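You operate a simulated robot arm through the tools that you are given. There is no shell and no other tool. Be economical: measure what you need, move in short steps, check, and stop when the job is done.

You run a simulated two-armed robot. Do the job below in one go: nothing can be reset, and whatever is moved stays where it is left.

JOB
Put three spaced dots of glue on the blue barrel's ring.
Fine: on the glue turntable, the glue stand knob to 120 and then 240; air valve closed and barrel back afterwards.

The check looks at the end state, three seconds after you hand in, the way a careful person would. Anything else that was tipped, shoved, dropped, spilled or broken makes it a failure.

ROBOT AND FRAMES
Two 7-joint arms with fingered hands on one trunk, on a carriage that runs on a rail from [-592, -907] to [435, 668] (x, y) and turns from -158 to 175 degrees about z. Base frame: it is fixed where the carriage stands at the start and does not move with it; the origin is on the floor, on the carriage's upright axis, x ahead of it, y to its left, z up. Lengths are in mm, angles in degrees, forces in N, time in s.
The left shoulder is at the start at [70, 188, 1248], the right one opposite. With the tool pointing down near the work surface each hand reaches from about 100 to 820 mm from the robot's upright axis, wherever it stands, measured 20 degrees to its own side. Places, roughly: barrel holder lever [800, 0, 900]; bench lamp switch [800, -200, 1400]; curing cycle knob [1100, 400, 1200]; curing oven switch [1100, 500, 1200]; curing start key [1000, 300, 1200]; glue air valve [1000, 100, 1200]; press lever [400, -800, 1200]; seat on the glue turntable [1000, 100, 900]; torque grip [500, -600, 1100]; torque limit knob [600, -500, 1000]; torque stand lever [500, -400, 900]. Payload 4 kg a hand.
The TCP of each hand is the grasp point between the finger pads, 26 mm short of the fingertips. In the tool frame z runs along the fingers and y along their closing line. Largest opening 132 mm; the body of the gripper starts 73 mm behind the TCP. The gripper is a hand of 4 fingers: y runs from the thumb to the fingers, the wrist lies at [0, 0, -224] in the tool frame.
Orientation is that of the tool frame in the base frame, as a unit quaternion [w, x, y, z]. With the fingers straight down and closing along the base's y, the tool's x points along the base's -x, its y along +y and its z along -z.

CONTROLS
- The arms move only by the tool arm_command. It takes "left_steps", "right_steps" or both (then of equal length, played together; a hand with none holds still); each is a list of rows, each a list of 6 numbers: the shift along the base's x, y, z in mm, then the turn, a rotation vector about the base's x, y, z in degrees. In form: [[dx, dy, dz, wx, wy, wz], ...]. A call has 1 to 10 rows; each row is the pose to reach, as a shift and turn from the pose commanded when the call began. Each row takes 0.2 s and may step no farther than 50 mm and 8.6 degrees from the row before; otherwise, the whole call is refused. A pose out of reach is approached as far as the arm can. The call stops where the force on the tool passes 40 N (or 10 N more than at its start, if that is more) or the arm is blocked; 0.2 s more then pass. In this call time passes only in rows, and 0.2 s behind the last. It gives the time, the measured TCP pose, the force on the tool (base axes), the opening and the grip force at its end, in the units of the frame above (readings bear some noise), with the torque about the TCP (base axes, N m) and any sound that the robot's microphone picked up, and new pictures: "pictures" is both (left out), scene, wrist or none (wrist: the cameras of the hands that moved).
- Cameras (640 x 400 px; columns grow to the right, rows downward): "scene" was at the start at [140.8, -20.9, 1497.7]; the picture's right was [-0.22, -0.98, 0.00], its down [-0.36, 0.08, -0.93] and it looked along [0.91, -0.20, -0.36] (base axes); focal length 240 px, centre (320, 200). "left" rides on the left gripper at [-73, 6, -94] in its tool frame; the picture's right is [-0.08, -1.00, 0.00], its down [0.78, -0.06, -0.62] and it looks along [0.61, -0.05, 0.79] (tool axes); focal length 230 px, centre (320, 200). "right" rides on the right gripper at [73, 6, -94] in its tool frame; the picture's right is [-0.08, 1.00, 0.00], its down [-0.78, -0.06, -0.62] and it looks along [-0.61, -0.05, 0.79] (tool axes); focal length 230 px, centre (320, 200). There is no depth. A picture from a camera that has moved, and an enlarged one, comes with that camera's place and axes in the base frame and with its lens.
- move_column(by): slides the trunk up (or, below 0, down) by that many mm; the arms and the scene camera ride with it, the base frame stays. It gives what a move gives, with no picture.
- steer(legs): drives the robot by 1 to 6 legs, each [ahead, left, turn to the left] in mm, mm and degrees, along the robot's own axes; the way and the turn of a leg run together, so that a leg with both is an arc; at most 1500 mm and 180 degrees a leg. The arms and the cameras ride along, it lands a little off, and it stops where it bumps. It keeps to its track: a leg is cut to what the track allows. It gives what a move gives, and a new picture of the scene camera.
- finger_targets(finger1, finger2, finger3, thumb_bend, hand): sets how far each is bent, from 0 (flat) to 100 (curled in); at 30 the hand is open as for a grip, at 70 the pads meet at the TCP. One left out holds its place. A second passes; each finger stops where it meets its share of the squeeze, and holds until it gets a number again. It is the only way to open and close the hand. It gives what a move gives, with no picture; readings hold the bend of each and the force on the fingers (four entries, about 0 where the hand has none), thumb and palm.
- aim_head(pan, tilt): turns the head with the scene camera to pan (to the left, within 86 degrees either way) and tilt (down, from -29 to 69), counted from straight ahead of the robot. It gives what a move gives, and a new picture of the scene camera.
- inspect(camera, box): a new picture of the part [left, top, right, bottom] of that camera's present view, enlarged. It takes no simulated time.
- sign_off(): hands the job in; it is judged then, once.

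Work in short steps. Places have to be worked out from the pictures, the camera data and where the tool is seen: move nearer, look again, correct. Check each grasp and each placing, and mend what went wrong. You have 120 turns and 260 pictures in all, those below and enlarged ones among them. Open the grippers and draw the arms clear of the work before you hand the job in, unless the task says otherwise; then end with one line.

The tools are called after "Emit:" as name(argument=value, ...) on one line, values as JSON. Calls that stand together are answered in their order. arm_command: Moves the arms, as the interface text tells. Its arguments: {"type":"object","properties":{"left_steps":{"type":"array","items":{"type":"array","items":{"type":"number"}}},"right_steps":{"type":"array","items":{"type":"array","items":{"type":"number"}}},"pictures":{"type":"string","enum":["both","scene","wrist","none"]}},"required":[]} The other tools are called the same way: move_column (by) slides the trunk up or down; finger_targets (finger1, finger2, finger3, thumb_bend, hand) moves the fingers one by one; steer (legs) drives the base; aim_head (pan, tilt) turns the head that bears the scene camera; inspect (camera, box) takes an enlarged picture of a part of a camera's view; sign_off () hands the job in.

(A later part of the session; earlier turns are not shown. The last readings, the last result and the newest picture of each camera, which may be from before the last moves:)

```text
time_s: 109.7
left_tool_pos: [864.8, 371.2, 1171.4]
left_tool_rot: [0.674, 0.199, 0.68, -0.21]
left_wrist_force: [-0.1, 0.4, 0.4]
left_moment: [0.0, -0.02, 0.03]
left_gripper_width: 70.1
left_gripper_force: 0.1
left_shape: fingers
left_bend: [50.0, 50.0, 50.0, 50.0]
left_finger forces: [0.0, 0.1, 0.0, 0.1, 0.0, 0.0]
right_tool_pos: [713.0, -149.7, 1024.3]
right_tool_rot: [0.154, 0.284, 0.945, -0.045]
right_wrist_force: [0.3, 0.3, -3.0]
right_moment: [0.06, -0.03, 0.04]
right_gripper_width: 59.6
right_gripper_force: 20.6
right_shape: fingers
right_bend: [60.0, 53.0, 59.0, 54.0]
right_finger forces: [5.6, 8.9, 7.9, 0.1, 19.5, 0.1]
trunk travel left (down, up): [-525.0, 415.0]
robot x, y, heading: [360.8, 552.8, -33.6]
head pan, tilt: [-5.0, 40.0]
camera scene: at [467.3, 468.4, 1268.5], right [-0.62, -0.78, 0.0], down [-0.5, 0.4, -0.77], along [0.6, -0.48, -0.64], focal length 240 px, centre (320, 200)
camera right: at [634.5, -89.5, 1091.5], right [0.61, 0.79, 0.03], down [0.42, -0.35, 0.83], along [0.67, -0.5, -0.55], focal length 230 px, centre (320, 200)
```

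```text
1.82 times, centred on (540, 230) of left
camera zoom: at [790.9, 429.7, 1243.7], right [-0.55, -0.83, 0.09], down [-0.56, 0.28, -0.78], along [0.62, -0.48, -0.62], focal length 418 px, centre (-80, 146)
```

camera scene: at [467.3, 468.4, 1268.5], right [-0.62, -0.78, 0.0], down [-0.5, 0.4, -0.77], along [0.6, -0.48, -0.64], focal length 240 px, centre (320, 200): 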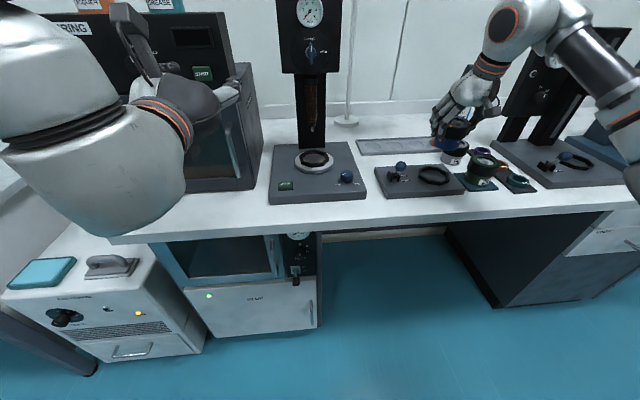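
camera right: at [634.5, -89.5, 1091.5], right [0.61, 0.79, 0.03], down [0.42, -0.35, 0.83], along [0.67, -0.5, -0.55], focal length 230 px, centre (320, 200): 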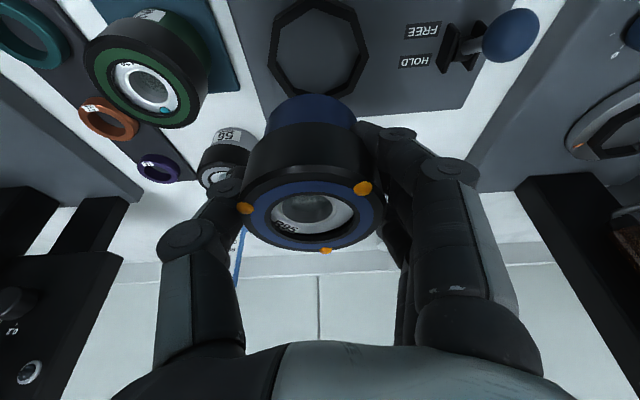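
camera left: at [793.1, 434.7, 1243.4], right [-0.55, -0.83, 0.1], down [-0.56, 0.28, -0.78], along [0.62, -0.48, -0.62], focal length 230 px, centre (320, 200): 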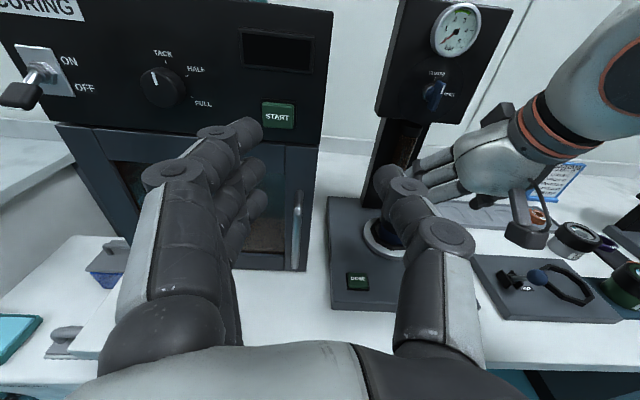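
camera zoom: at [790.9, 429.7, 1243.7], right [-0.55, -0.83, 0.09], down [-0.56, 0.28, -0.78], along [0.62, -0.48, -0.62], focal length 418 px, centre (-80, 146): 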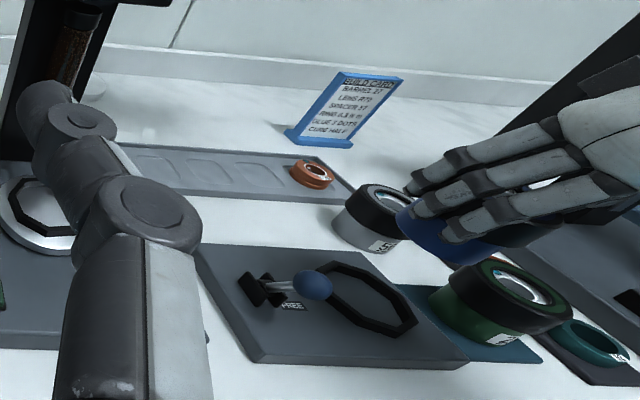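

The barrel leans back ~11° in the grip (its near bottom edge appears where an 11° lean predicts). Rotate the hand +11° to bring it upright and re-check.

Emit:
arm_command(right_steps=[[0, 0, 0, 3.2, 4.8, 0], [0, 0, 0, 6.1, 9.2, 0]], pictures="wrist")

Emit:
inspect(camera="scene", box=[380, 110, 480, 205])

Emit:
inspect(camera="left", box=[520, 180, 640, 300])

```text
time_s: 110.3
left_tool_pos: [865.3, 372.6, 1170.0]
left_tool_rot: [0.674, 0.199, 0.68, -0.21]
left_wrist_force: [0.5, -0.7, 0.5]
left_moment: [-0.02, -0.05, 0.0]
left_gripper_width: 70.3
left_gripper_force: 0.1
left_shape: fingers
left_bend: [50.0, 50.0, 50.0, 50.0]
left_finger forces: [0.0, 0.0, 0.0, 0.0, 0.1, 0.0]
right_tool_pos: [714.4, -147.0, 1026.0]
right_tool_rot: [0.062, 0.286, 0.956, -0.017]
right_wrist_force: [-0.8, -0.1, -2.4]
right_moment: [0.02, 0.01, -0.01]
right_gripper_width: 59.2
right_gripper_force: 20.7
right_shape: fingers
right_bend: [60.0, 53.0, 59.0, 54.0]
right_finger forces: [5.2, 8.8, 8.0, 0.0, 19.3, 0.0]
trunk travel left (down, up): [-525.0, 415.0]
robot x, y, heading: [359.1, 550.6, -33.5]
head pan, tilt: [-5.0, 40.0]
camera right: at [647.8, -95.7, 1110.2], right [0.61, 0.79, 0.01], down [0.55, -0.43, 0.71], along [0.57, -0.43, -0.7], focal length 230 px, centre (320, 200)
```

right: 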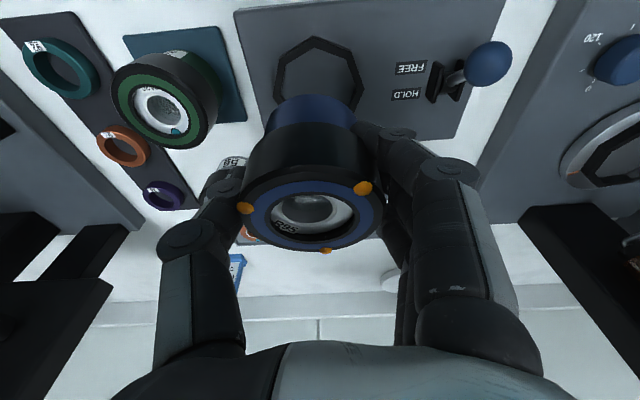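

```text
4.21 times, centred on (430, 158) of scene
camera zoom: at [468.5, 470.1, 1268.4], right [-0.62, -0.78, 0.0], down [-0.5, 0.4, -0.77], along [0.6, -0.48, -0.64], focal length 1010 px, centre (-143, 379)
```

zoom: 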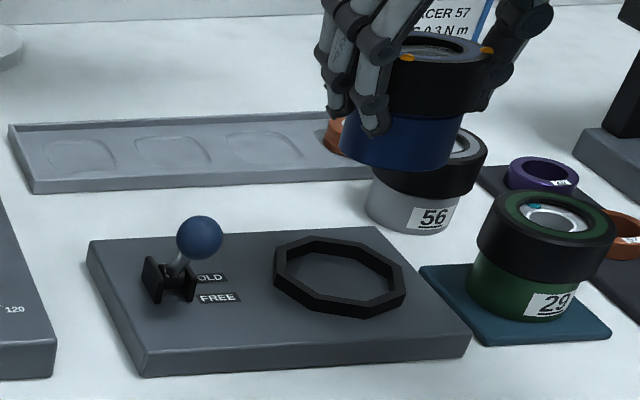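

```text
3.33 times, centred on (580, 240) of left
camera zoom: at [792.2, 431.3, 1243.4], right [-0.55, -0.83, 0.1], down [-0.56, 0.28, -0.78], along [0.62, -0.48, -0.62], focal length 767 px, centre (-547, 67)
```

zoom: 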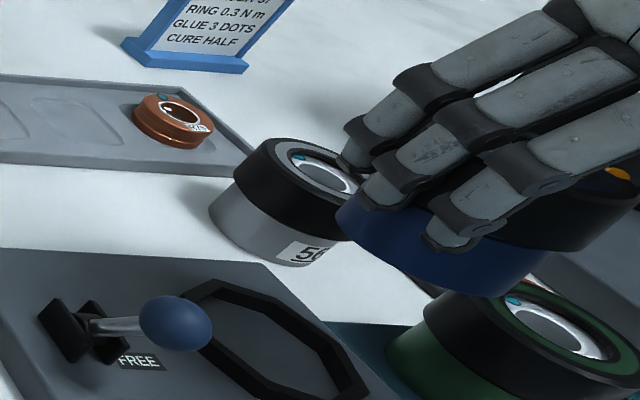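

Now upright (near edge matches prediction) and centred. Lower to just above the nest.

Emit:
arm_command(right_steps=[[0, 0, -30, 0, 0, 0], [0, 0, -60, 0, 0, 0], [0, 0, -78, 0, 0, 0]], pictures="wrist")

Emit:
inspect(camera="scene", box=[380, 110, 480, 205])

Emit:
inspect(camera="left", box=[500, 180, 640, 320])

```text
time_s: 111.1
left_tool_pos: [865.6, 372.1, 1170.2]
left_tool_rot: [0.674, 0.2, 0.68, -0.211]
left_wrist_force: [-0.3, -0.4, 0.7]
left_moment: [0.01, -0.02, 0.0]
left_gripper_width: 70.2
left_gripper_force: 0.1
left_shape: fingers
left_bend: [50.0, 50.0, 50.0, 50.0]
left_finger forces: [0.0, 0.0, 0.0, 0.0, 0.0, 0.0]
right_tool_pos: [715.9, -147.2, 948.3]
right_tool_rot: [0.062, 0.286, 0.956, -0.017]
right_wrist_force: [0.1, -0.9, -3.0]
right_moment: [0.0, 0.0, -0.03]
right_gripper_width: 59.4
right_gripper_force: 20.9
right_shape: fingers
right_bend: [60.0, 53.0, 59.0, 54.0]
right_finger forces: [5.4, 8.8, 8.0, 0.0, 19.3, 0.1]
trunk travel left (down, up): [-525.0, 415.0]
robot x, y, heading: [357.3, 552.1, -33.6]
head pan, tilt: [-5.0, 40.0]
camera right: at [647.4, -96.1, 1031.8], right [0.61, 0.79, 0.01], down [0.55, -0.43, 0.71], along [0.57, -0.43, -0.7], focal length 230 px, centre (320, 200)
```

right: 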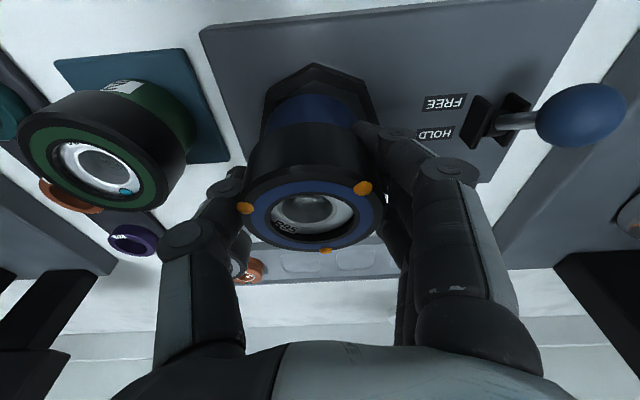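

```text
4.21 times, centred on (430, 158) of scene
camera zoom: at [468.3, 469.5, 1268.5], right [-0.62, -0.78, 0.0], down [-0.5, 0.4, -0.77], along [0.6, -0.48, -0.64], focal length 1010 px, centre (-143, 379)
```

zoom: 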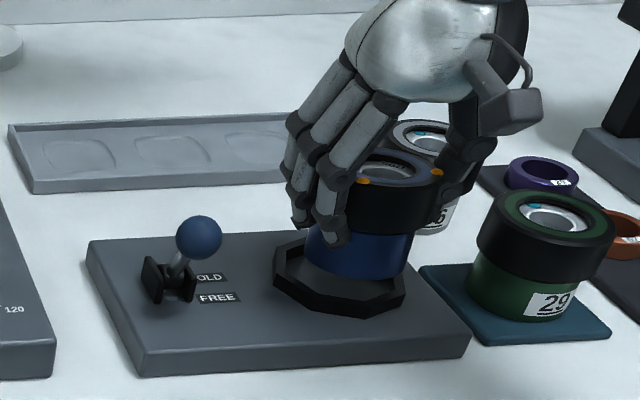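

```text
2.86 times, centred on (570, 250) of left
camera zoom: at [791.9, 430.7, 1243.5], right [-0.55, -0.83, 0.1], down [-0.56, 0.28, -0.78], along [0.62, -0.48, -0.62], focal length 657 px, centre (-394, 57)
```

zoom: 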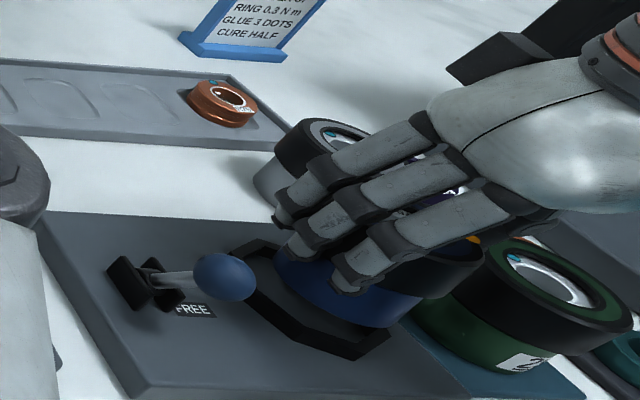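

Barrel is ~3 mm too far right of the nest; correct and lower gently.

Emit:
arm_command(right_steps=[[1.8, 2.8, -4, 0, 0, 0], [1.8, 2.8, -8, 0, 0, 0], [1.8, 2.8, -12, 0, 0, 0], [1.8, 2.8, -15, 0, 0, 0]], pictures="wrist")

Emit:
inspect(camera="scene", box=[380, 110, 480, 205])

```text
time_s: 112.1
left_tool_pos: [865.0, 372.6, 1170.5]
left_tool_rot: [0.674, 0.199, 0.68, -0.21]
left_wrist_force: [0.9, -0.3, -0.1]
left_moment: [-0.01, 0.02, 0.03]
left_gripper_width: 70.1
left_gripper_force: 0.1
left_shape: fingers
left_bend: [50.0, 50.0, 50.0, 50.0]
left_finger forces: [0.0, 0.0, 0.0, 0.0, 0.0, 0.1]
right_tool_pos: [716.8, -145.2, 934.3]
right_tool_rot: [0.063, 0.286, 0.956, -0.019]
right_wrist_force: [0.5, -0.5, -1.2]
right_moment: [-0.04, 0.05, 0.05]
right_gripper_width: 59.2
right_gripper_force: 21.0
right_shape: fingers
right_bend: [60.0, 53.0, 59.0, 54.0]
right_finger forces: [5.3, 8.7, 7.9, 0.1, 19.0, 0.1]
trunk travel left (down, up): [-525.0, 415.0]
robot x, y, heading: [361.6, 551.4, -33.5]
head pan, tilt: [-5.0, 40.0]
camera right: at [648.8, -93.4, 1017.6], right [0.61, 0.79, 0.01], down [0.55, -0.43, 0.71], along [0.57, -0.43, -0.7], focal length 230 px, centre (320, 200)
```

right: 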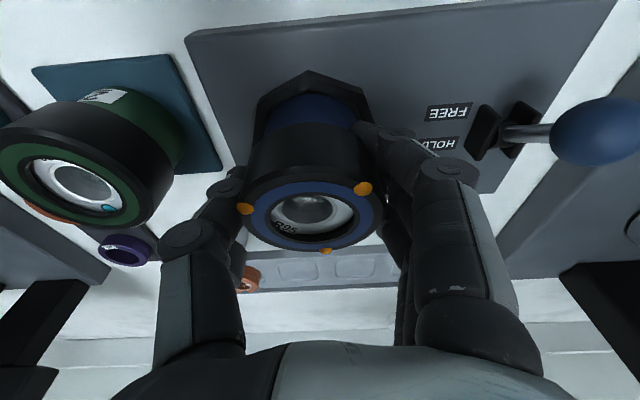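

```text
4.21 times, centred on (430, 158) of scene
camera zoom: at [468.1, 470.2, 1268.6], right [-0.62, -0.78, 0.0], down [-0.5, 0.4, -0.77], along [0.6, -0.48, -0.64], focal length 1010 px, centre (-143, 379)
```

zoom: 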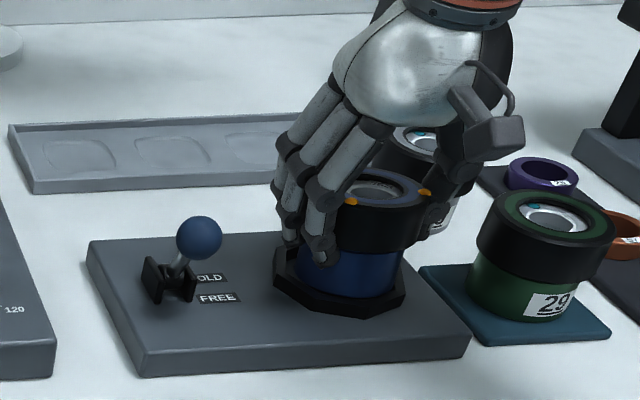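

Centred in the nest. Continue lowering until the floor is felt.

Emit:
arm_command(right_steps=[[0, 0, -3, 0, 0, 0], [0, 0, -6, 0, 0, 0], [0, 0, -8, 0, 0, 0], [0, 0, -10, 0, 0, 0]], pictures="wrist")

Emit:
inspect(camera="scene", box=[380, 110, 480, 205])

```text
time_s: 113.1
left_tool_pos: [864.2, 375.0, 1172.2]
left_tool_rot: [0.674, 0.198, 0.679, -0.211]
left_wrist_force: [-0.9, 0.1, -0.1]
left_moment: [-0.03, -0.03, 0.01]
left_gripper_width: 70.2
left_gripper_force: 0.1
left_shape: fingers
left_bend: [50.0, 50.0, 50.0, 50.0]
left_finger forces: [0.0, 0.0, 0.0, 0.0, 0.0, 0.1]
right_tool_pos: [717.3, -143.2, 927.5]
right_tool_rot: [0.065, 0.286, 0.956, -0.019]
right_wrist_force: [7.6, -8.9, 29.3]
right_moment: [-0.19, -0.21, 0.14]
right_gripper_width: 58.4
right_gripper_force: 24.7
right_shape: fingers
right_bend: [62.0, 56.0, 60.0, 54.0]
right_finger forces: [13.5, 5.2, 11.5, 0.0, 19.1, 0.1]
trunk travel left (down, up): [-525.0, 415.0]
robot x, y, heading: [359.1, 551.7, -33.5]
head pan, tilt: [-5.0, 40.0]
camera right: at [648.7, -90.8, 1010.8], right [0.61, 0.79, 0.01], down [0.55, -0.43, 0.72], along [0.57, -0.43, -0.7], focal length 230 px, centre (320, 200)
```

right: 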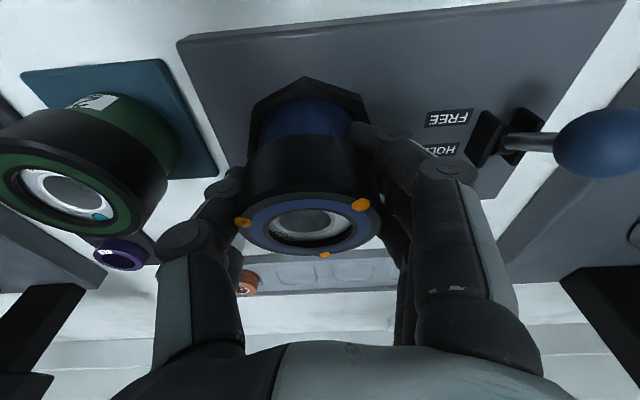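

```text
4.21 times, centred on (430, 158) of scene
camera zoom: at [467.1, 473.0, 1269.1], right [-0.62, -0.78, 0.0], down [-0.5, 0.4, -0.77], along [0.6, -0.48, -0.64], focal length 1010 px, centre (-143, 379)
```

zoom: 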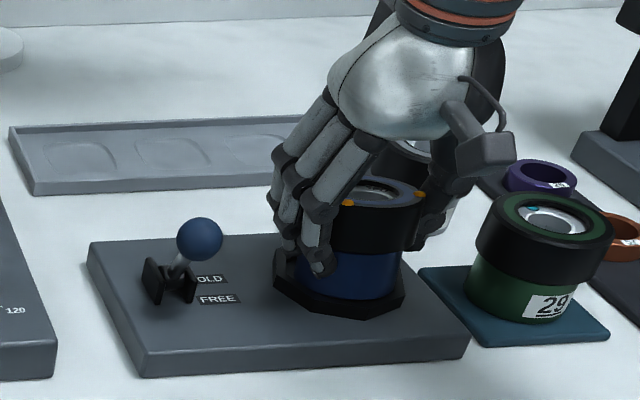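

Floor contact (≈30 N). Ease up 2.5 mm and release, then see how it settles.

Emit:
arm_command(right_steps=[[0, 0, 5, 0, 0, 0], [0, 0, 7, 0, 0, 0]], pictures="none")

Emit:
inspect(camera="right", box=[200, 60, 420, 270])

Emit:
inspect(camera="scene", box=[400, 130, 470, 200])

```text
time_s: 113.7
left_tool_pos: [865.0, 373.0, 1170.9]
left_tool_rot: [0.674, 0.199, 0.68, -0.21]
left_wrist_force: [0.1, 0.8, 0.2]
left_moment: [-0.02, 0.0, -0.02]
left_gripper_width: 70.1
left_gripper_force: 0.2
left_shape: fingers
left_bend: [50.0, 50.0, 50.0, 50.0]
left_finger forces: [0.1, 0.1, 0.0, 0.0, 0.0, 0.0]
right_tool_pos: [716.8, -143.8, 929.1]
right_tool_rot: [0.06, 0.286, 0.956, -0.018]
right_wrist_force: [4.0, 1.1, 0.4]
right_moment: [0.06, -0.17, 0.09]
right_gripper_width: 58.6
right_gripper_force: 24.0
right_shape: fingers
right_bend: [61.0, 54.0, 59.0, 54.0]
right_finger forces: [10.1, 9.1, 11.4, 0.1, 17.0, 0.0]
trunk travel left (down, up): [-525.0, 415.0]
robot x, y, heading: [361.4, 549.3, -33.3]
head pan, tilt: [-5.0, 40.0]
```

```text
1.90 times, centred on (310, 165) of right
camera zoom: at [649.2, -92.3, 1013.1], right [0.61, 0.79, 0.01], down [0.55, -0.44, 0.71], along [0.57, -0.43, -0.7], focal length 438 px, centre (339, 267)
```

zoom: 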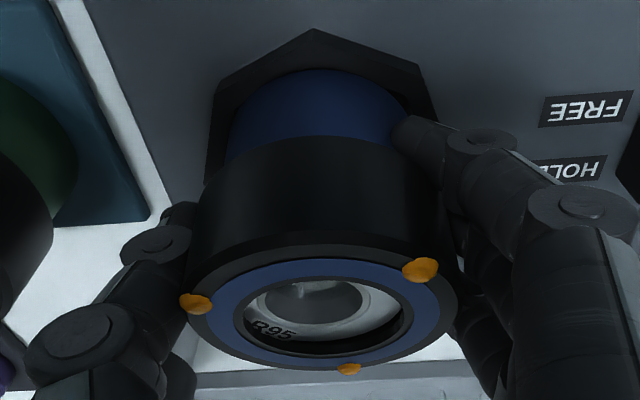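

```text
5.71 times, centred on (435, 165) of scene
camera zoom: at [468.5, 470.6, 1268.1], right [-0.62, -0.78, 0.0], down [-0.5, 0.4, -0.77], along [0.6, -0.48, -0.64], focal length 1371 px, centre (-337, 400)
```

zoom: 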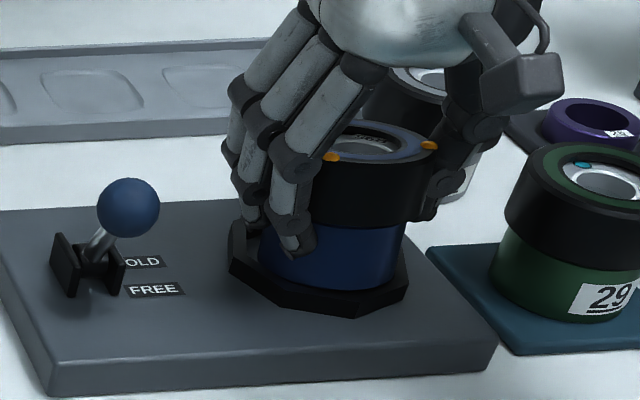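

Barrel is inside the nest within ~3 mm of the floor. Open the hand.

Emit:
finger_targets(hand="right", finger1=42, finger2=42, finger3=42, thumb_bend=42)

Emit:
inspect(camera="right", box=[200, 60, 420, 270])

Emit:
inspect(camera="scene", box=[400, 130, 470, 200])

```text
time_s: 114.7
left_tool_pos: [864.2, 373.5, 1171.9]
left_tool_rot: [0.674, 0.199, 0.68, -0.211]
left_wrist_force: [0.1, 0.6, 0.5]
left_moment: [0.02, 0.03, -0.04]
left_gripper_width: 70.1
left_gripper_force: 0.0
left_shape: fingers
left_bend: [50.0, 50.0, 50.0, 50.0]
left_finger forces: [0.0, 0.0, 0.0, 0.0, 0.1, 0.0]
right_tool_pos: [717.1, -144.1, 931.8]
right_tool_rot: [0.063, 0.285, 0.956, -0.018]
right_wrist_force: [0.9, 0.0, -1.4]
right_moment: [-0.01, -0.01, 0.01]
right_gripper_width: 96.4
right_gripper_force: 0.0
right_shape: fingers
right_bend: [42.0, 42.0, 42.0, 42.0]
right_finger forces: [0.0, 0.0, 0.0, 0.1, 0.1, 0.1]
trunk travel left (down, up): [-525.0, 415.0]
robot x, y, heading: [359.3, 553.8, -33.2]
head pan, tilt: [-5.0, 40.0]
```

```text
1.90 times, centred on (310, 165) of right
camera zoom: at [648.9, -92.7, 1014.9], right [0.61, 0.79, 0.01], down [0.55, -0.43, 0.71], along [0.57, -0.43, -0.7], focal length 438 px, centre (339, 267)
```

zoom: 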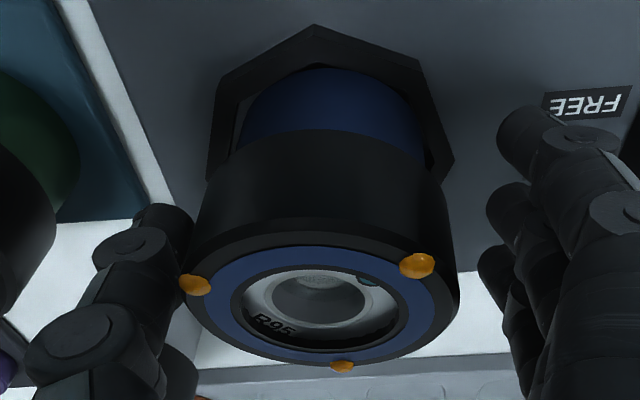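

```text
5.71 times, centred on (435, 165) of scene
camera zoom: at [468.0, 470.4, 1268.5], right [-0.62, -0.78, 0.0], down [-0.5, 0.4, -0.77], along [0.6, -0.48, -0.64], focal length 1371 px, centre (-337, 400)
```

zoom: 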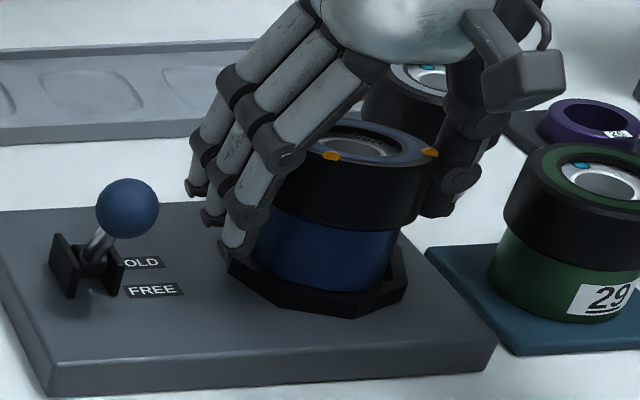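

Settled upright in the nest. Withdraw the hand upward and back.

Emit:
arm_command(right_steps=[[-3, 2, 25, 0, 0, 0], [-6, 4, 60, 0, 0, 0], [-9, 6, 100, 0, 0, 0], [-25, 16, 140, 0, 0, 0], [-60, 40, 160, 0, 0, 0], [-100, 66, 170, 0, 0, 0]], pictures="both")

Emit:
inspect(camera="scene", box=[380, 130, 480, 205])

Emit:
inspect(camera="scene", box=[260, 0, 400, 210])

```text
time_s: 116.1
left_tool_pos: [863.7, 373.4, 1170.1]
left_tool_rot: [0.675, 0.199, 0.679, -0.21]
left_wrist_force: [0.6, -0.4, -0.1]
left_moment: [0.0, 0.02, 0.0]
left_gripper_width: 70.1
left_gripper_force: 0.1
left_shape: fingers
left_bend: [50.0, 50.0, 50.0, 50.0]
left_finger forces: [0.1, 0.0, 0.0, 0.1, 0.0, 0.1]
right_tool_pos: [613.8, -78.9, 1100.6]
right_tool_rot: [0.063, 0.286, 0.956, -0.017]
right_wrist_force: [-1.0, -0.3, 0.2]
right_moment: [-0.01, -0.02, -0.01]
right_gripper_width: 96.7
right_gripper_force: 0.1
right_shape: fingers
right_bend: [42.0, 42.0, 42.0, 42.0]
right_finger forces: [0.0, 0.0, 0.0, 0.0, 0.0, 0.1]
trunk travel left (down, up): [-525.0, 415.0]
robot x, y, heading: [356.8, 553.9, -33.5]
head pan, tilt: [-5.0, 40.0]
camera scene: at [466.5, 470.8, 1268.7], right [-0.62, -0.78, 0.0], down [-0.5, 0.4, -0.77], along [0.6, -0.48, -0.64], focal length 240 px, centre (320, 200)
camera right: at [547.5, -26.6, 1184.2], right [0.61, 0.79, 0.01], down [0.55, -0.43, 0.71], along [0.57, -0.43, -0.7], focal length 230 px, centre (320, 200)
```

scene: 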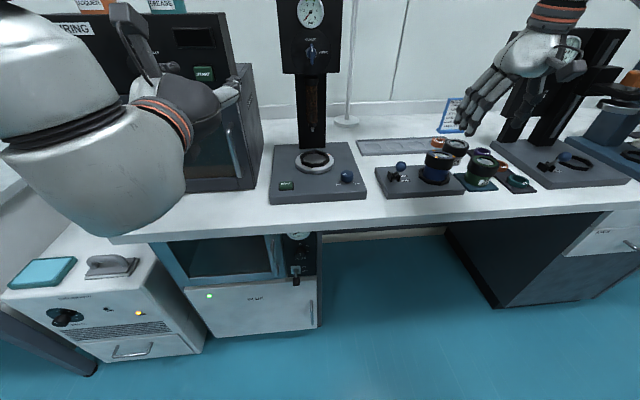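
right: 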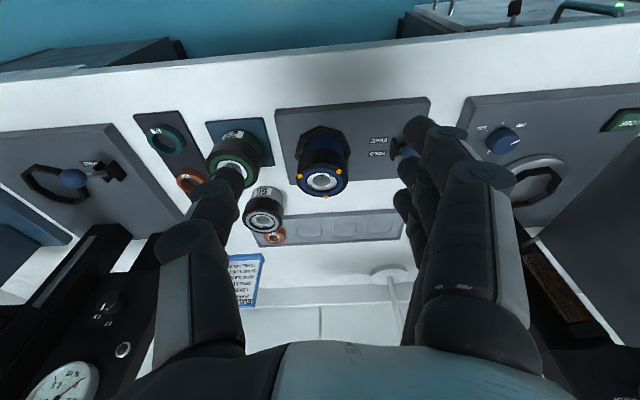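

```text
5.33 times, centred on (430, 168) of scene
camera zoom: at [466.5, 470.8, 1268.7], right [-0.62, -0.78, 0.0], down [-0.5, 0.4, -0.77], along [0.6, -0.48, -0.64], focal length 1280 px, centre (-267, 373)
```

zoom: 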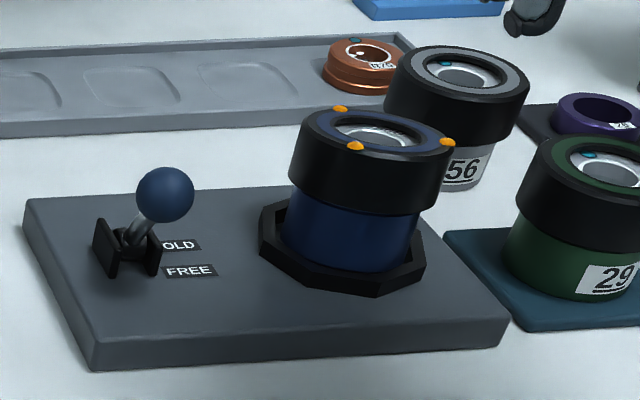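

```text
1.90 times, centred on (330, 105) of scene
camera zoom: at [466.5, 470.8, 1268.7], right [-0.62, -0.78, 0.0], down [-0.5, 0.4, -0.77], along [0.6, -0.48, -0.64], focal length 457 px, centre (301, 381)
```

zoom: 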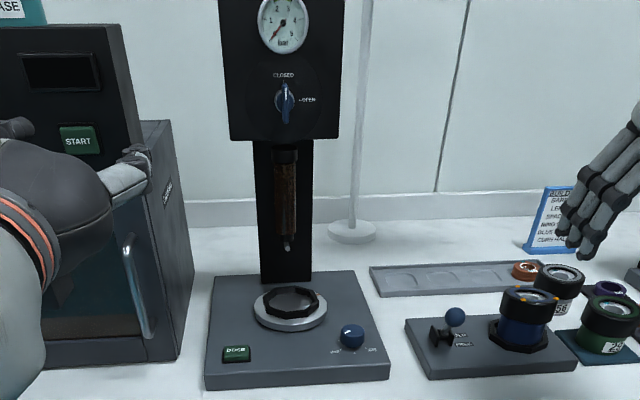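

Check closely whether the barrel is flat and fully seated.

Emit:
inspect(camera="right", box=[200, 90, 400, 240])

Emit:
inspect(camera="scene", box=[415, 145, 463, 190])

Emit:
inspect(camera="left", box=[520, 200, 640, 320])

```text
2.67 times, centred on (300, 165) of right
camera zoom: at [547.5, -26.6, 1184.2], right [0.61, 0.79, 0.01], down [0.55, -0.43, 0.71], along [0.57, -0.43, -0.7], focal length 614 px, centre (373, 293)
```

zoom: 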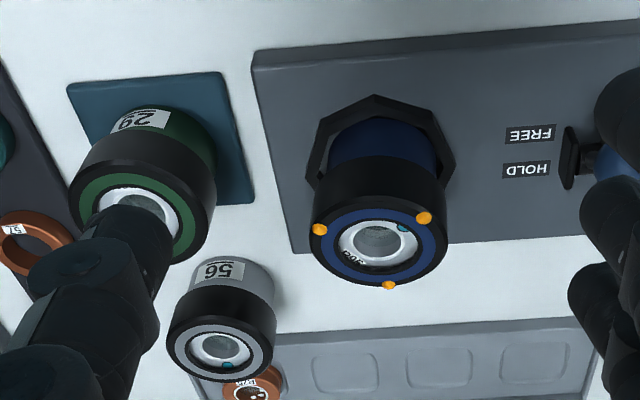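

```text
8.89 times, centred on (439, 168) of scene
camera zoom: at [466.5, 470.8, 1268.7], right [-0.62, -0.78, 0.0], down [-0.5, 0.4, -0.77], along [0.6, -0.48, -0.64], focal length 2133 px, centre (-738, 489)
```

zoom: 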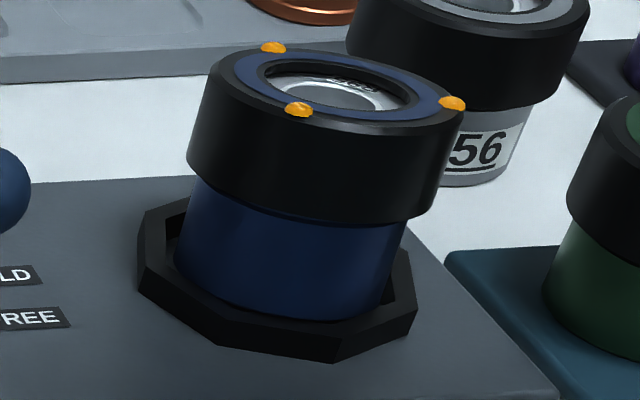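

```text
3.33 times, centred on (580, 260) of left
camera zoom: at [790.1, 432.1, 1244.3], right [-0.55, -0.83, 0.1], down [-0.56, 0.28, -0.78], along [0.62, -0.48, -0.62], focal length 767 px, centre (-547, 0)
```

zoom: 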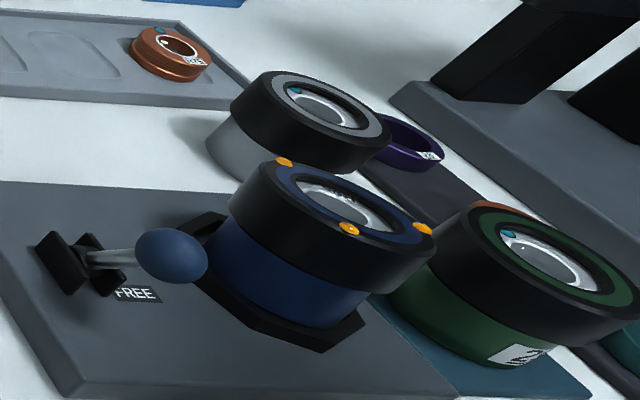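

Triangulating the dots shows the ring is tilted ≈8° (near edge high): the near bottom edge rests on the nest wall, barrel ≈5 mm too near. I'll regrasp and correct. Move back above it.

Emit:
arm_command(right_steps=[[40, -26, -10, 0, 0, 0], [75, -50, -25, 0, 0, 0], [97, -68, -50, 0, 0, 0], [101, -71.3, -90, 0, 0, 0], [101, -71.3, -125, 0, 0, 0]], pictures="wrist")

Emit:
inspect(camera="scene", box=[400, 120, 480, 200])

```text
time_s: 117.3
left_tool_pos: [864.7, 372.9, 1171.1]
left_tool_rot: [0.674, 0.199, 0.68, -0.21]
left_wrist_force: [-0.3, 0.1, 0.0]
left_moment: [0.02, -0.02, 0.01]
left_gripper_width: 69.9
left_gripper_force: 0.0
left_shape: fingers
left_bend: [50.0, 50.0, 50.0, 50.0]
left_finger forces: [0.0, 0.1, 0.0, 0.1, 0.1, 0.0]
right_tool_pos: [716.2, -149.3, 976.0]
right_tool_rot: [0.062, 0.286, 0.956, -0.017]
right_wrist_force: [0.2, -0.2, 0.1]
right_moment: [0.0, -0.06, 0.01]
right_gripper_width: 96.4
right_gripper_force: 0.0
right_shape: fingers
right_bend: [42.0, 42.0, 42.0, 42.0]
right_finger forces: [0.0, 0.0, 0.1, 0.0, 0.0, 0.1]
trunk travel left (down, up): [-525.0, 415.0]
robot x, y, heading: [362.7, 554.7, -33.5]
head pan, tilt: [-5.0, 40.0]
camera right: at [649.9, -98.4, 1059.2], right [0.61, 0.79, 0.01], down [0.55, -0.44, 0.71], along [0.57, -0.43, -0.7], focal length 230 px, centre (320, 200)
```

right: 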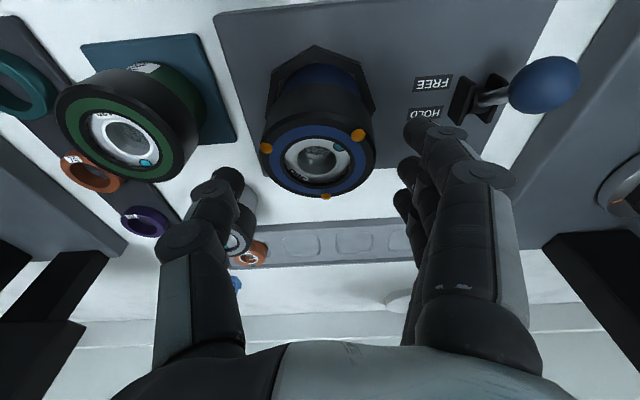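

```text
5.00 times, centred on (440, 160) of scene
camera zoom: at [468.2, 469.7, 1268.5], right [-0.62, -0.78, 0.0], down [-0.5, 0.4, -0.77], along [0.6, -0.48, -0.64], focal length 1200 px, centre (-280, 400)
```

zoom: 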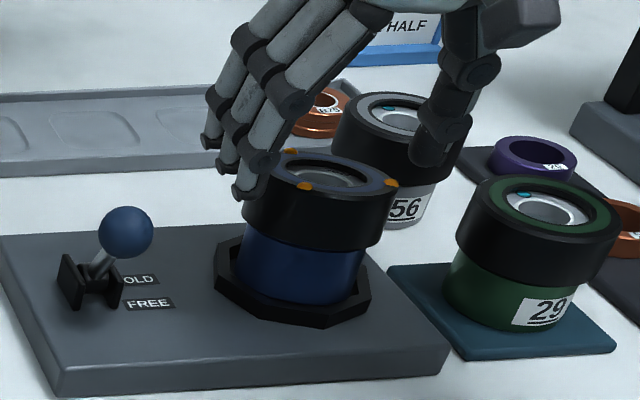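

Symmetric over the barrel. Descend to z≈929 and grip.

Emit:
arm_command(right_steps=[[0, 0, -20, 0, 0, 0], [0, 0, -40, 0, 0, 0], [0, 0, -48, 0, 0, 0]], pictures="none")

Emit:
finger_targets(hand="right", finger1=60, finger2=60, finger3=60, thumb_bend=58)

Emit:
inspect(camera="right", box=[200, 60, 420, 270])

```text
time_s: 118.1
left_tool_pos: [864.9, 373.4, 1170.8]
left_tool_rot: [0.674, 0.198, 0.68, -0.21]
left_wrist_force: [0.4, 0.8, -0.8]
left_moment: [0.01, -0.02, 0.0]
left_gripper_width: 70.3
left_gripper_force: 0.0
left_shape: fingers
left_bend: [50.0, 50.0, 50.0, 50.0]
left_finger forces: [0.0, 0.0, 0.1, 0.0, 0.0, 0.0]
right_tool_pos: [716.5, -148.8, 928.6]
right_tool_rot: [0.063, 0.286, 0.956, -0.018]
right_wrist_force: [1.0, -0.5, -0.6]
right_moment: [-0.01, 0.02, 0.0]
right_gripper_width: 96.5
right_gripper_force: 0.1
right_shape: fingers
right_bend: [42.0, 42.0, 42.0, 42.0]
right_finger forces: [0.1, 0.0, 0.1, 0.1, 0.0, 0.0]
trunk travel left (down, up): [-525.0, 415.0]
robot x, y, heading: [359.3, 550.7, -33.6]
head pan, tilt: [-5.0, 40.0]
```

```text
time_s: 119.1
left_tool_pos: [864.1, 373.7, 1171.3]
left_tool_rot: [0.673, 0.199, 0.68, -0.211]
left_wrist_force: [0.0, 0.0, -0.6]
left_moment: [-0.02, 0.0, -0.03]
left_gripper_width: 70.0
left_gripper_force: 0.1
left_shape: fingers
left_bend: [50.0, 50.0, 50.0, 50.0]
left_finger forces: [0.0, 0.0, 0.0, 0.0, 0.0, 0.1]
right_tool_pos: [718.3, -149.9, 927.7]
right_tool_rot: [0.062, 0.286, 0.956, -0.019]
right_wrist_force: [-1.1, 0.4, -1.9]
right_moment: [0.0, 0.0, 0.0]
right_gripper_width: 65.3
right_gripper_force: 12.6
right_shape: fingers
right_bend: [54.0, 52.0, 56.0, 53.0]
right_finger forces: [3.7, 6.1, 2.7, 0.0, 11.9, 0.0]
trunk travel left (down, up): [-525.0, 415.0]
robot x, y, heading: [359.1, 554.2, -33.6]
head pan, tilt: [-5.0, 40.0]
```

```text
1.90 times, centred on (310, 165) of right
camera zoom: at [649.8, -98.4, 1011.2], right [0.61, 0.79, 0.01], down [0.55, -0.43, 0.71], along [0.57, -0.43, -0.7], focal length 438 px, centre (339, 267)
```

zoom: 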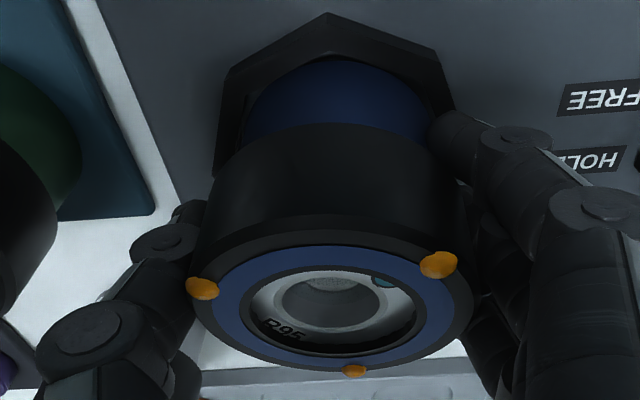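

Lift 12 mm and rotate the hand 8° to bring the barrel upright, then measure again.

Emit:
arm_command(right_steps=[[0, 0, 6, 0, 0, 0], [0, 0, 14, 0, 0, 0], [0, 0, 16, -2.2, -3.35, 0], [-1, 0.7, 16, -4.4, -6.7, 0]], pictures="none")

Emit:
inspect(camera="right", box=[220, 60, 420, 260])

Emit:
inspect(camera="scene", box=[405, 130, 475, 195])

```text
time_s: 120.1
left_tool_pos: [863.9, 373.2, 1171.2]
left_tool_rot: [0.674, 0.199, 0.68, -0.21]
left_wrist_force: [-0.6, -0.5, -0.1]
left_moment: [0.04, -0.01, 0.02]
left_gripper_width: 70.1
left_gripper_force: 0.0
left_shape: fingers
left_bend: [50.0, 50.0, 50.0, 50.0]
left_finger forces: [0.0, 0.0, 0.1, 0.0, 0.0, 0.1]
right_tool_pos: [716.4, -148.8, 943.3]
right_tool_rot: [0.129, 0.284, 0.949, -0.038]
right_wrist_force: [0.0, 0.8, -2.1]
right_moment: [0.02, 0.04, 0.01]
right_gripper_width: 65.3
right_gripper_force: 12.3
right_shape: fingers
right_bend: [54.0, 52.0, 56.0, 53.0]
right_finger forces: [3.8, 6.1, 2.7, 0.0, 12.0, 0.0]
trunk travel left (down, up): [-525.0, 415.0]
robot x, y, heading: [358.9, 552.0, -33.7]
head pan, tilt: [-5.0, 40.0]
```

```text
2.00 times, centred on (320, 160) of right
camera zoom: at [640.0, -91.6, 1014.5], right [0.61, 0.79, 0.02], down [0.46, -0.38, 0.8], along [0.65, -0.48, -0.59], focal length 460 px, centre (320, 280)
```

zoom: 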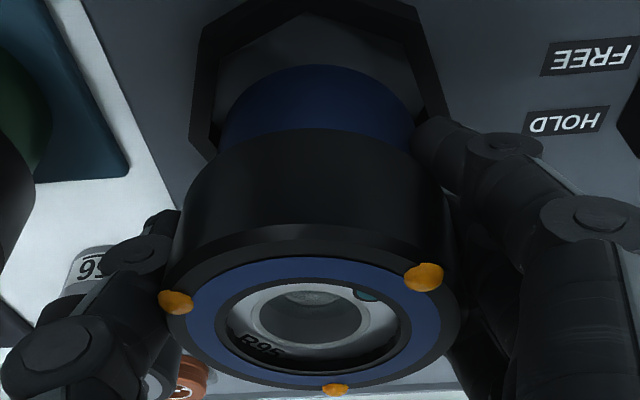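

```text
6.15 times, centred on (440, 162) of scene
camera zoom: at [467.8, 469.9, 1268.5], right [-0.62, -0.78, 0.0], down [-0.5, 0.4, -0.77], along [0.6, -0.48, -0.64], focal length 1476 px, centre (-418, 431)
```

zoom: 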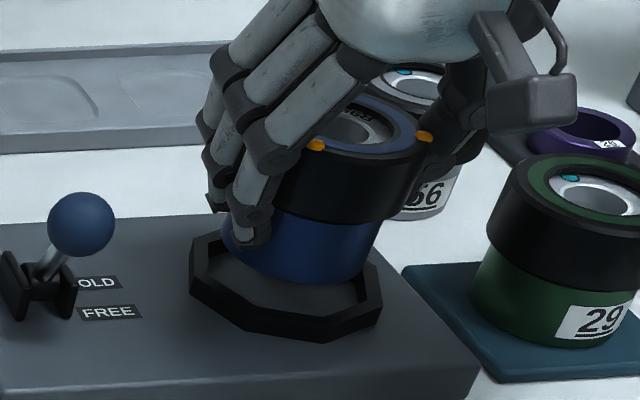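

Triangulated dots are now level (all z≈961) and the barrel centre is over the nest centre. Lower ~22 mm in small rows.

Emit:
arm_command(right_steps=[[0, 0, -5, 0, 0, 0], [0, 0, -10, 0, 0, 0], [0, 0, -14, 0, 0, 0], [0, 0, -17, 0, 0, 0], [0, 0, -19, 0, 0, 0], [0, 0, -21, 0, 0, 0]], pictures="none")

Emit:
inspect(camera="right", box=[220, 60, 420, 260])

Emit:
inspect(camera="scene", box=[405, 130, 475, 195])

```text
time_s: 121.5
left_tool_pos: [864.9, 373.9, 1171.3]
left_tool_rot: [0.674, 0.198, 0.68, -0.21]
left_wrist_force: [0.3, 0.4, -1.0]
left_moment: [0.01, 0.03, 0.01]
left_gripper_width: 70.2
left_gripper_force: 0.1
left_shape: fingers
left_bend: [50.0, 50.0, 50.0, 50.0]
left_finger forces: [0.0, 0.0, 0.0, 0.1, 0.1, 0.1]
right_tool_pos: [715.7, -149.4, 923.6]
right_tool_rot: [0.129, 0.284, 0.949, -0.038]
right_wrist_force: [0.6, -1.4, 0.7]
right_moment: [-0.11, 0.04, 0.03]
right_gripper_width: 65.0
right_gripper_force: 11.8
right_shape: fingers
right_bend: [54.0, 52.0, 56.0, 53.0]
right_finger forces: [3.8, 6.2, 2.9, 0.0, 11.4, 0.1]
trunk travel left (down, up): [-525.0, 415.0]
robot x, y, heading: [362.1, 550.9, -33.6]
head pan, tilt: [-5.0, 40.0]
```

```text
2.00 times, centred on (320, 160) of right
camera zoom: at [639.8, -91.7, 994.3], right [0.61, 0.79, 0.02], down [0.46, -0.38, 0.8], along [0.65, -0.48, -0.59], focal length 460 px, centre (320, 280)
```

zoom: 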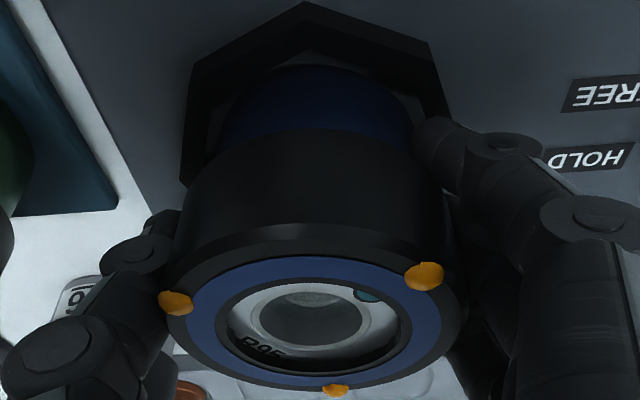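

```text
6.15 times, centred on (440, 162) of scene
camera zoom: at [467.8, 470.6, 1268.6], right [-0.62, -0.78, 0.0], down [-0.5, 0.4, -0.77], along [0.6, -0.48, -0.64], focal length 1476 px, centre (-418, 431)
```

zoom: 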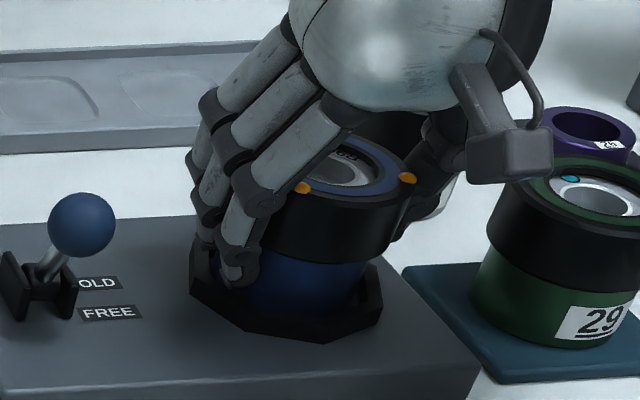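

It went down freely into the nest. Two or three mm more to feel the floor, then release.

Emit:
arm_command(right_steps=[[0, 0, -1.5, 0, 0, 0], [0, 0, -3, 0, 0, 0]], pictures="none")

Emit:
finger_targets(hand="right", finger1=41, finger2=41, finger3=41, thumb_bend=41)

Emit:
arm_command(right_steps=[[-5, 3.3, 25, 0, 0, 0], [-12, 8, 60, 0, 0, 0], [-20, 13, 100, 0, 0, 0], [-35, 23, 140, 0, 0, 0], [-65, 43, 160, 0, 0, 0], [-100, 66, 170, 0, 0, 0]], pictures="none")

Emit:
inspect(camera="right", box=[200, 60, 400, 210])

Emit:
inspect(camera="scene", box=[415, 145, 463, 190])

Emit:
inspect(camera="left", box=[520, 200, 640, 320])

```text
time_s: 122.1
left_tool_pos: [864.3, 374.2, 1169.7]
left_tool_rot: [0.674, 0.199, 0.679, -0.21]
left_wrist_force: [-0.3, 0.0, -0.7]
left_moment: [-0.02, 0.01, -0.05]
left_gripper_width: 69.9
left_gripper_force: 0.0
left_shape: fingers
left_bend: [50.0, 50.0, 50.0, 50.0]
left_finger forces: [0.1, 0.0, 0.0, 0.0, 0.0, 0.0]
right_tool_pos: [716.9, -148.0, 922.1]
right_tool_rot: [0.131, 0.283, 0.949, -0.038]
right_wrist_force: [2.4, 0.4, 6.8]
right_moment: [-0.17, 0.08, 0.01]
right_gripper_width: 64.0
right_gripper_force: 11.1
right_shape: fingers
right_bend: [55.0, 53.0, 56.0, 53.0]
right_finger forces: [3.7, 6.5, 2.9, 0.0, 9.5, 0.0]
trunk travel left (down, up): [-525.0, 415.0]
robot x, y, heading: [360.5, 549.6, -33.7]
head pan, tilt: [-5.0, 40.0]
```

```text
time_s: 123.1
left_tool_pos: [864.9, 374.2, 1170.6]
left_tool_rot: [0.674, 0.199, 0.68, -0.211]
left_wrist_force: [0.4, 0.6, 0.6]
left_moment: [-0.04, -0.01, 0.0]
left_gripper_width: 70.1
left_gripper_force: 0.2
left_shape: fingers
left_bend: [50.0, 50.0, 50.0, 50.0]
left_finger forces: [0.1, 0.0, 0.0, 0.0, 0.0, 0.0]
right_tool_pos: [716.1, -149.5, 919.9]
right_tool_rot: [0.13, 0.284, 0.949, -0.038]
right_wrist_force: [-0.4, 0.6, -0.3]
right_moment: [0.03, 0.0, 0.02]
right_gripper_width: 99.5
right_gripper_force: 0.0
right_shape: fingers
right_bend: [41.0, 41.0, 41.0, 41.0]
right_finger forces: [0.1, 0.1, 0.1, 0.0, 0.0, 0.1]
trunk travel left (down, up): [-525.0, 415.0]
robot x, y, heading: [359.1, 552.1, -33.3]
head pan, tilt: [-5.0, 40.0]
```

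```text
time_s: 124.5
left_tool_pos: [862.5, 374.3, 1171.2]
left_tool_rot: [0.674, 0.199, 0.679, -0.21]
left_wrist_force: [-0.7, 0.6, -0.3]
left_moment: [0.01, 0.03, 0.01]
left_gripper_width: 69.9
left_gripper_force: 0.1
left_shape: fingers
left_bend: [50.0, 50.0, 50.0, 50.0]
left_finger forces: [0.1, 0.1, 0.0, 0.0, 0.1, 0.0]
right_tool_pos: [614.1, -82.7, 1091.3]
right_tool_rot: [0.13, 0.284, 0.949, -0.038]
right_wrist_force: [-0.7, 0.7, -0.2]
right_moment: [-0.02, -0.03, 0.03]
right_gripper_width: 100.1
right_gripper_force: 0.1
right_shape: fingers
right_bend: [41.0, 41.0, 41.0, 41.0]
right_finger forces: [0.0, 0.1, 0.0, 0.0, 0.0, 0.0]
trunk travel left (down, up): [-525.0, 415.0]
robot x, y, heading: [357.3, 551.9, -33.2]
head pan, tilt: [-5.0, 40.0]
```

```text
2.67 times, centred on (300, 135) of right
camera zoom: at [538.8, -24.3, 1161.9], right [0.61, 0.79, 0.02], down [0.46, -0.38, 0.8], along [0.65, -0.48, -0.59], focal length 614 px, centre (373, 373)
```

zoom: 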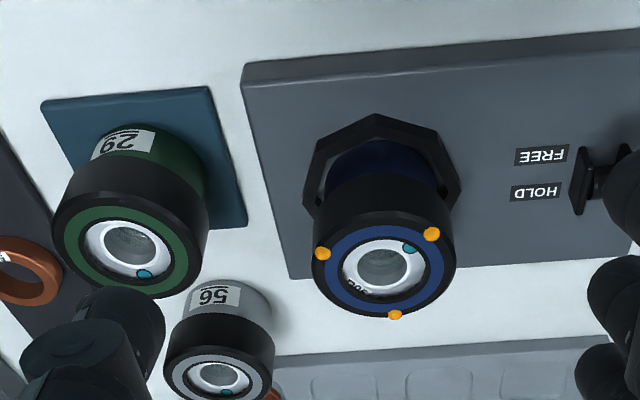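

```text
8.89 times, centred on (439, 168) of scene
camera zoom: at [466.4, 471.1, 1268.7], right [-0.62, -0.78, 0.0], down [-0.5, 0.4, -0.77], along [0.6, -0.48, -0.64], focal length 2133 px, centre (-738, 489)
```

zoom: 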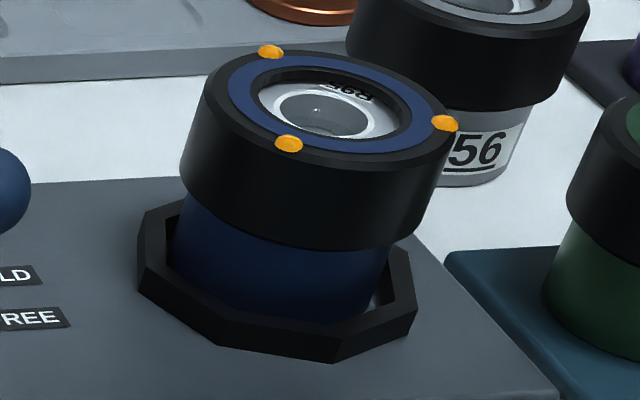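

```text
3.33 times, centred on (580, 260) of left
camera zoom: at [790.1, 432.3, 1244.4], right [-0.55, -0.83, 0.1], down [-0.56, 0.28, -0.78], along [0.62, -0.48, -0.62], focal length 767 px, centre (-547, 0)
```

zoom: 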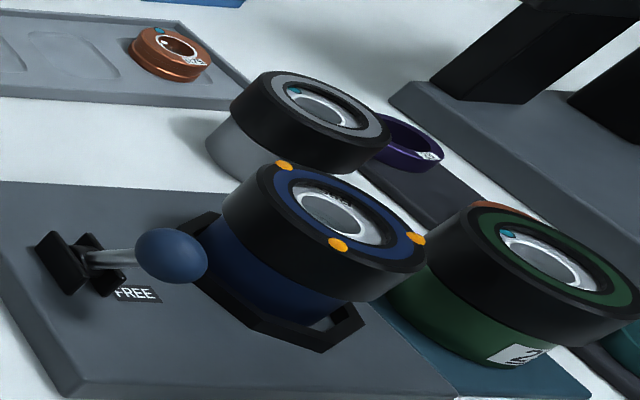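

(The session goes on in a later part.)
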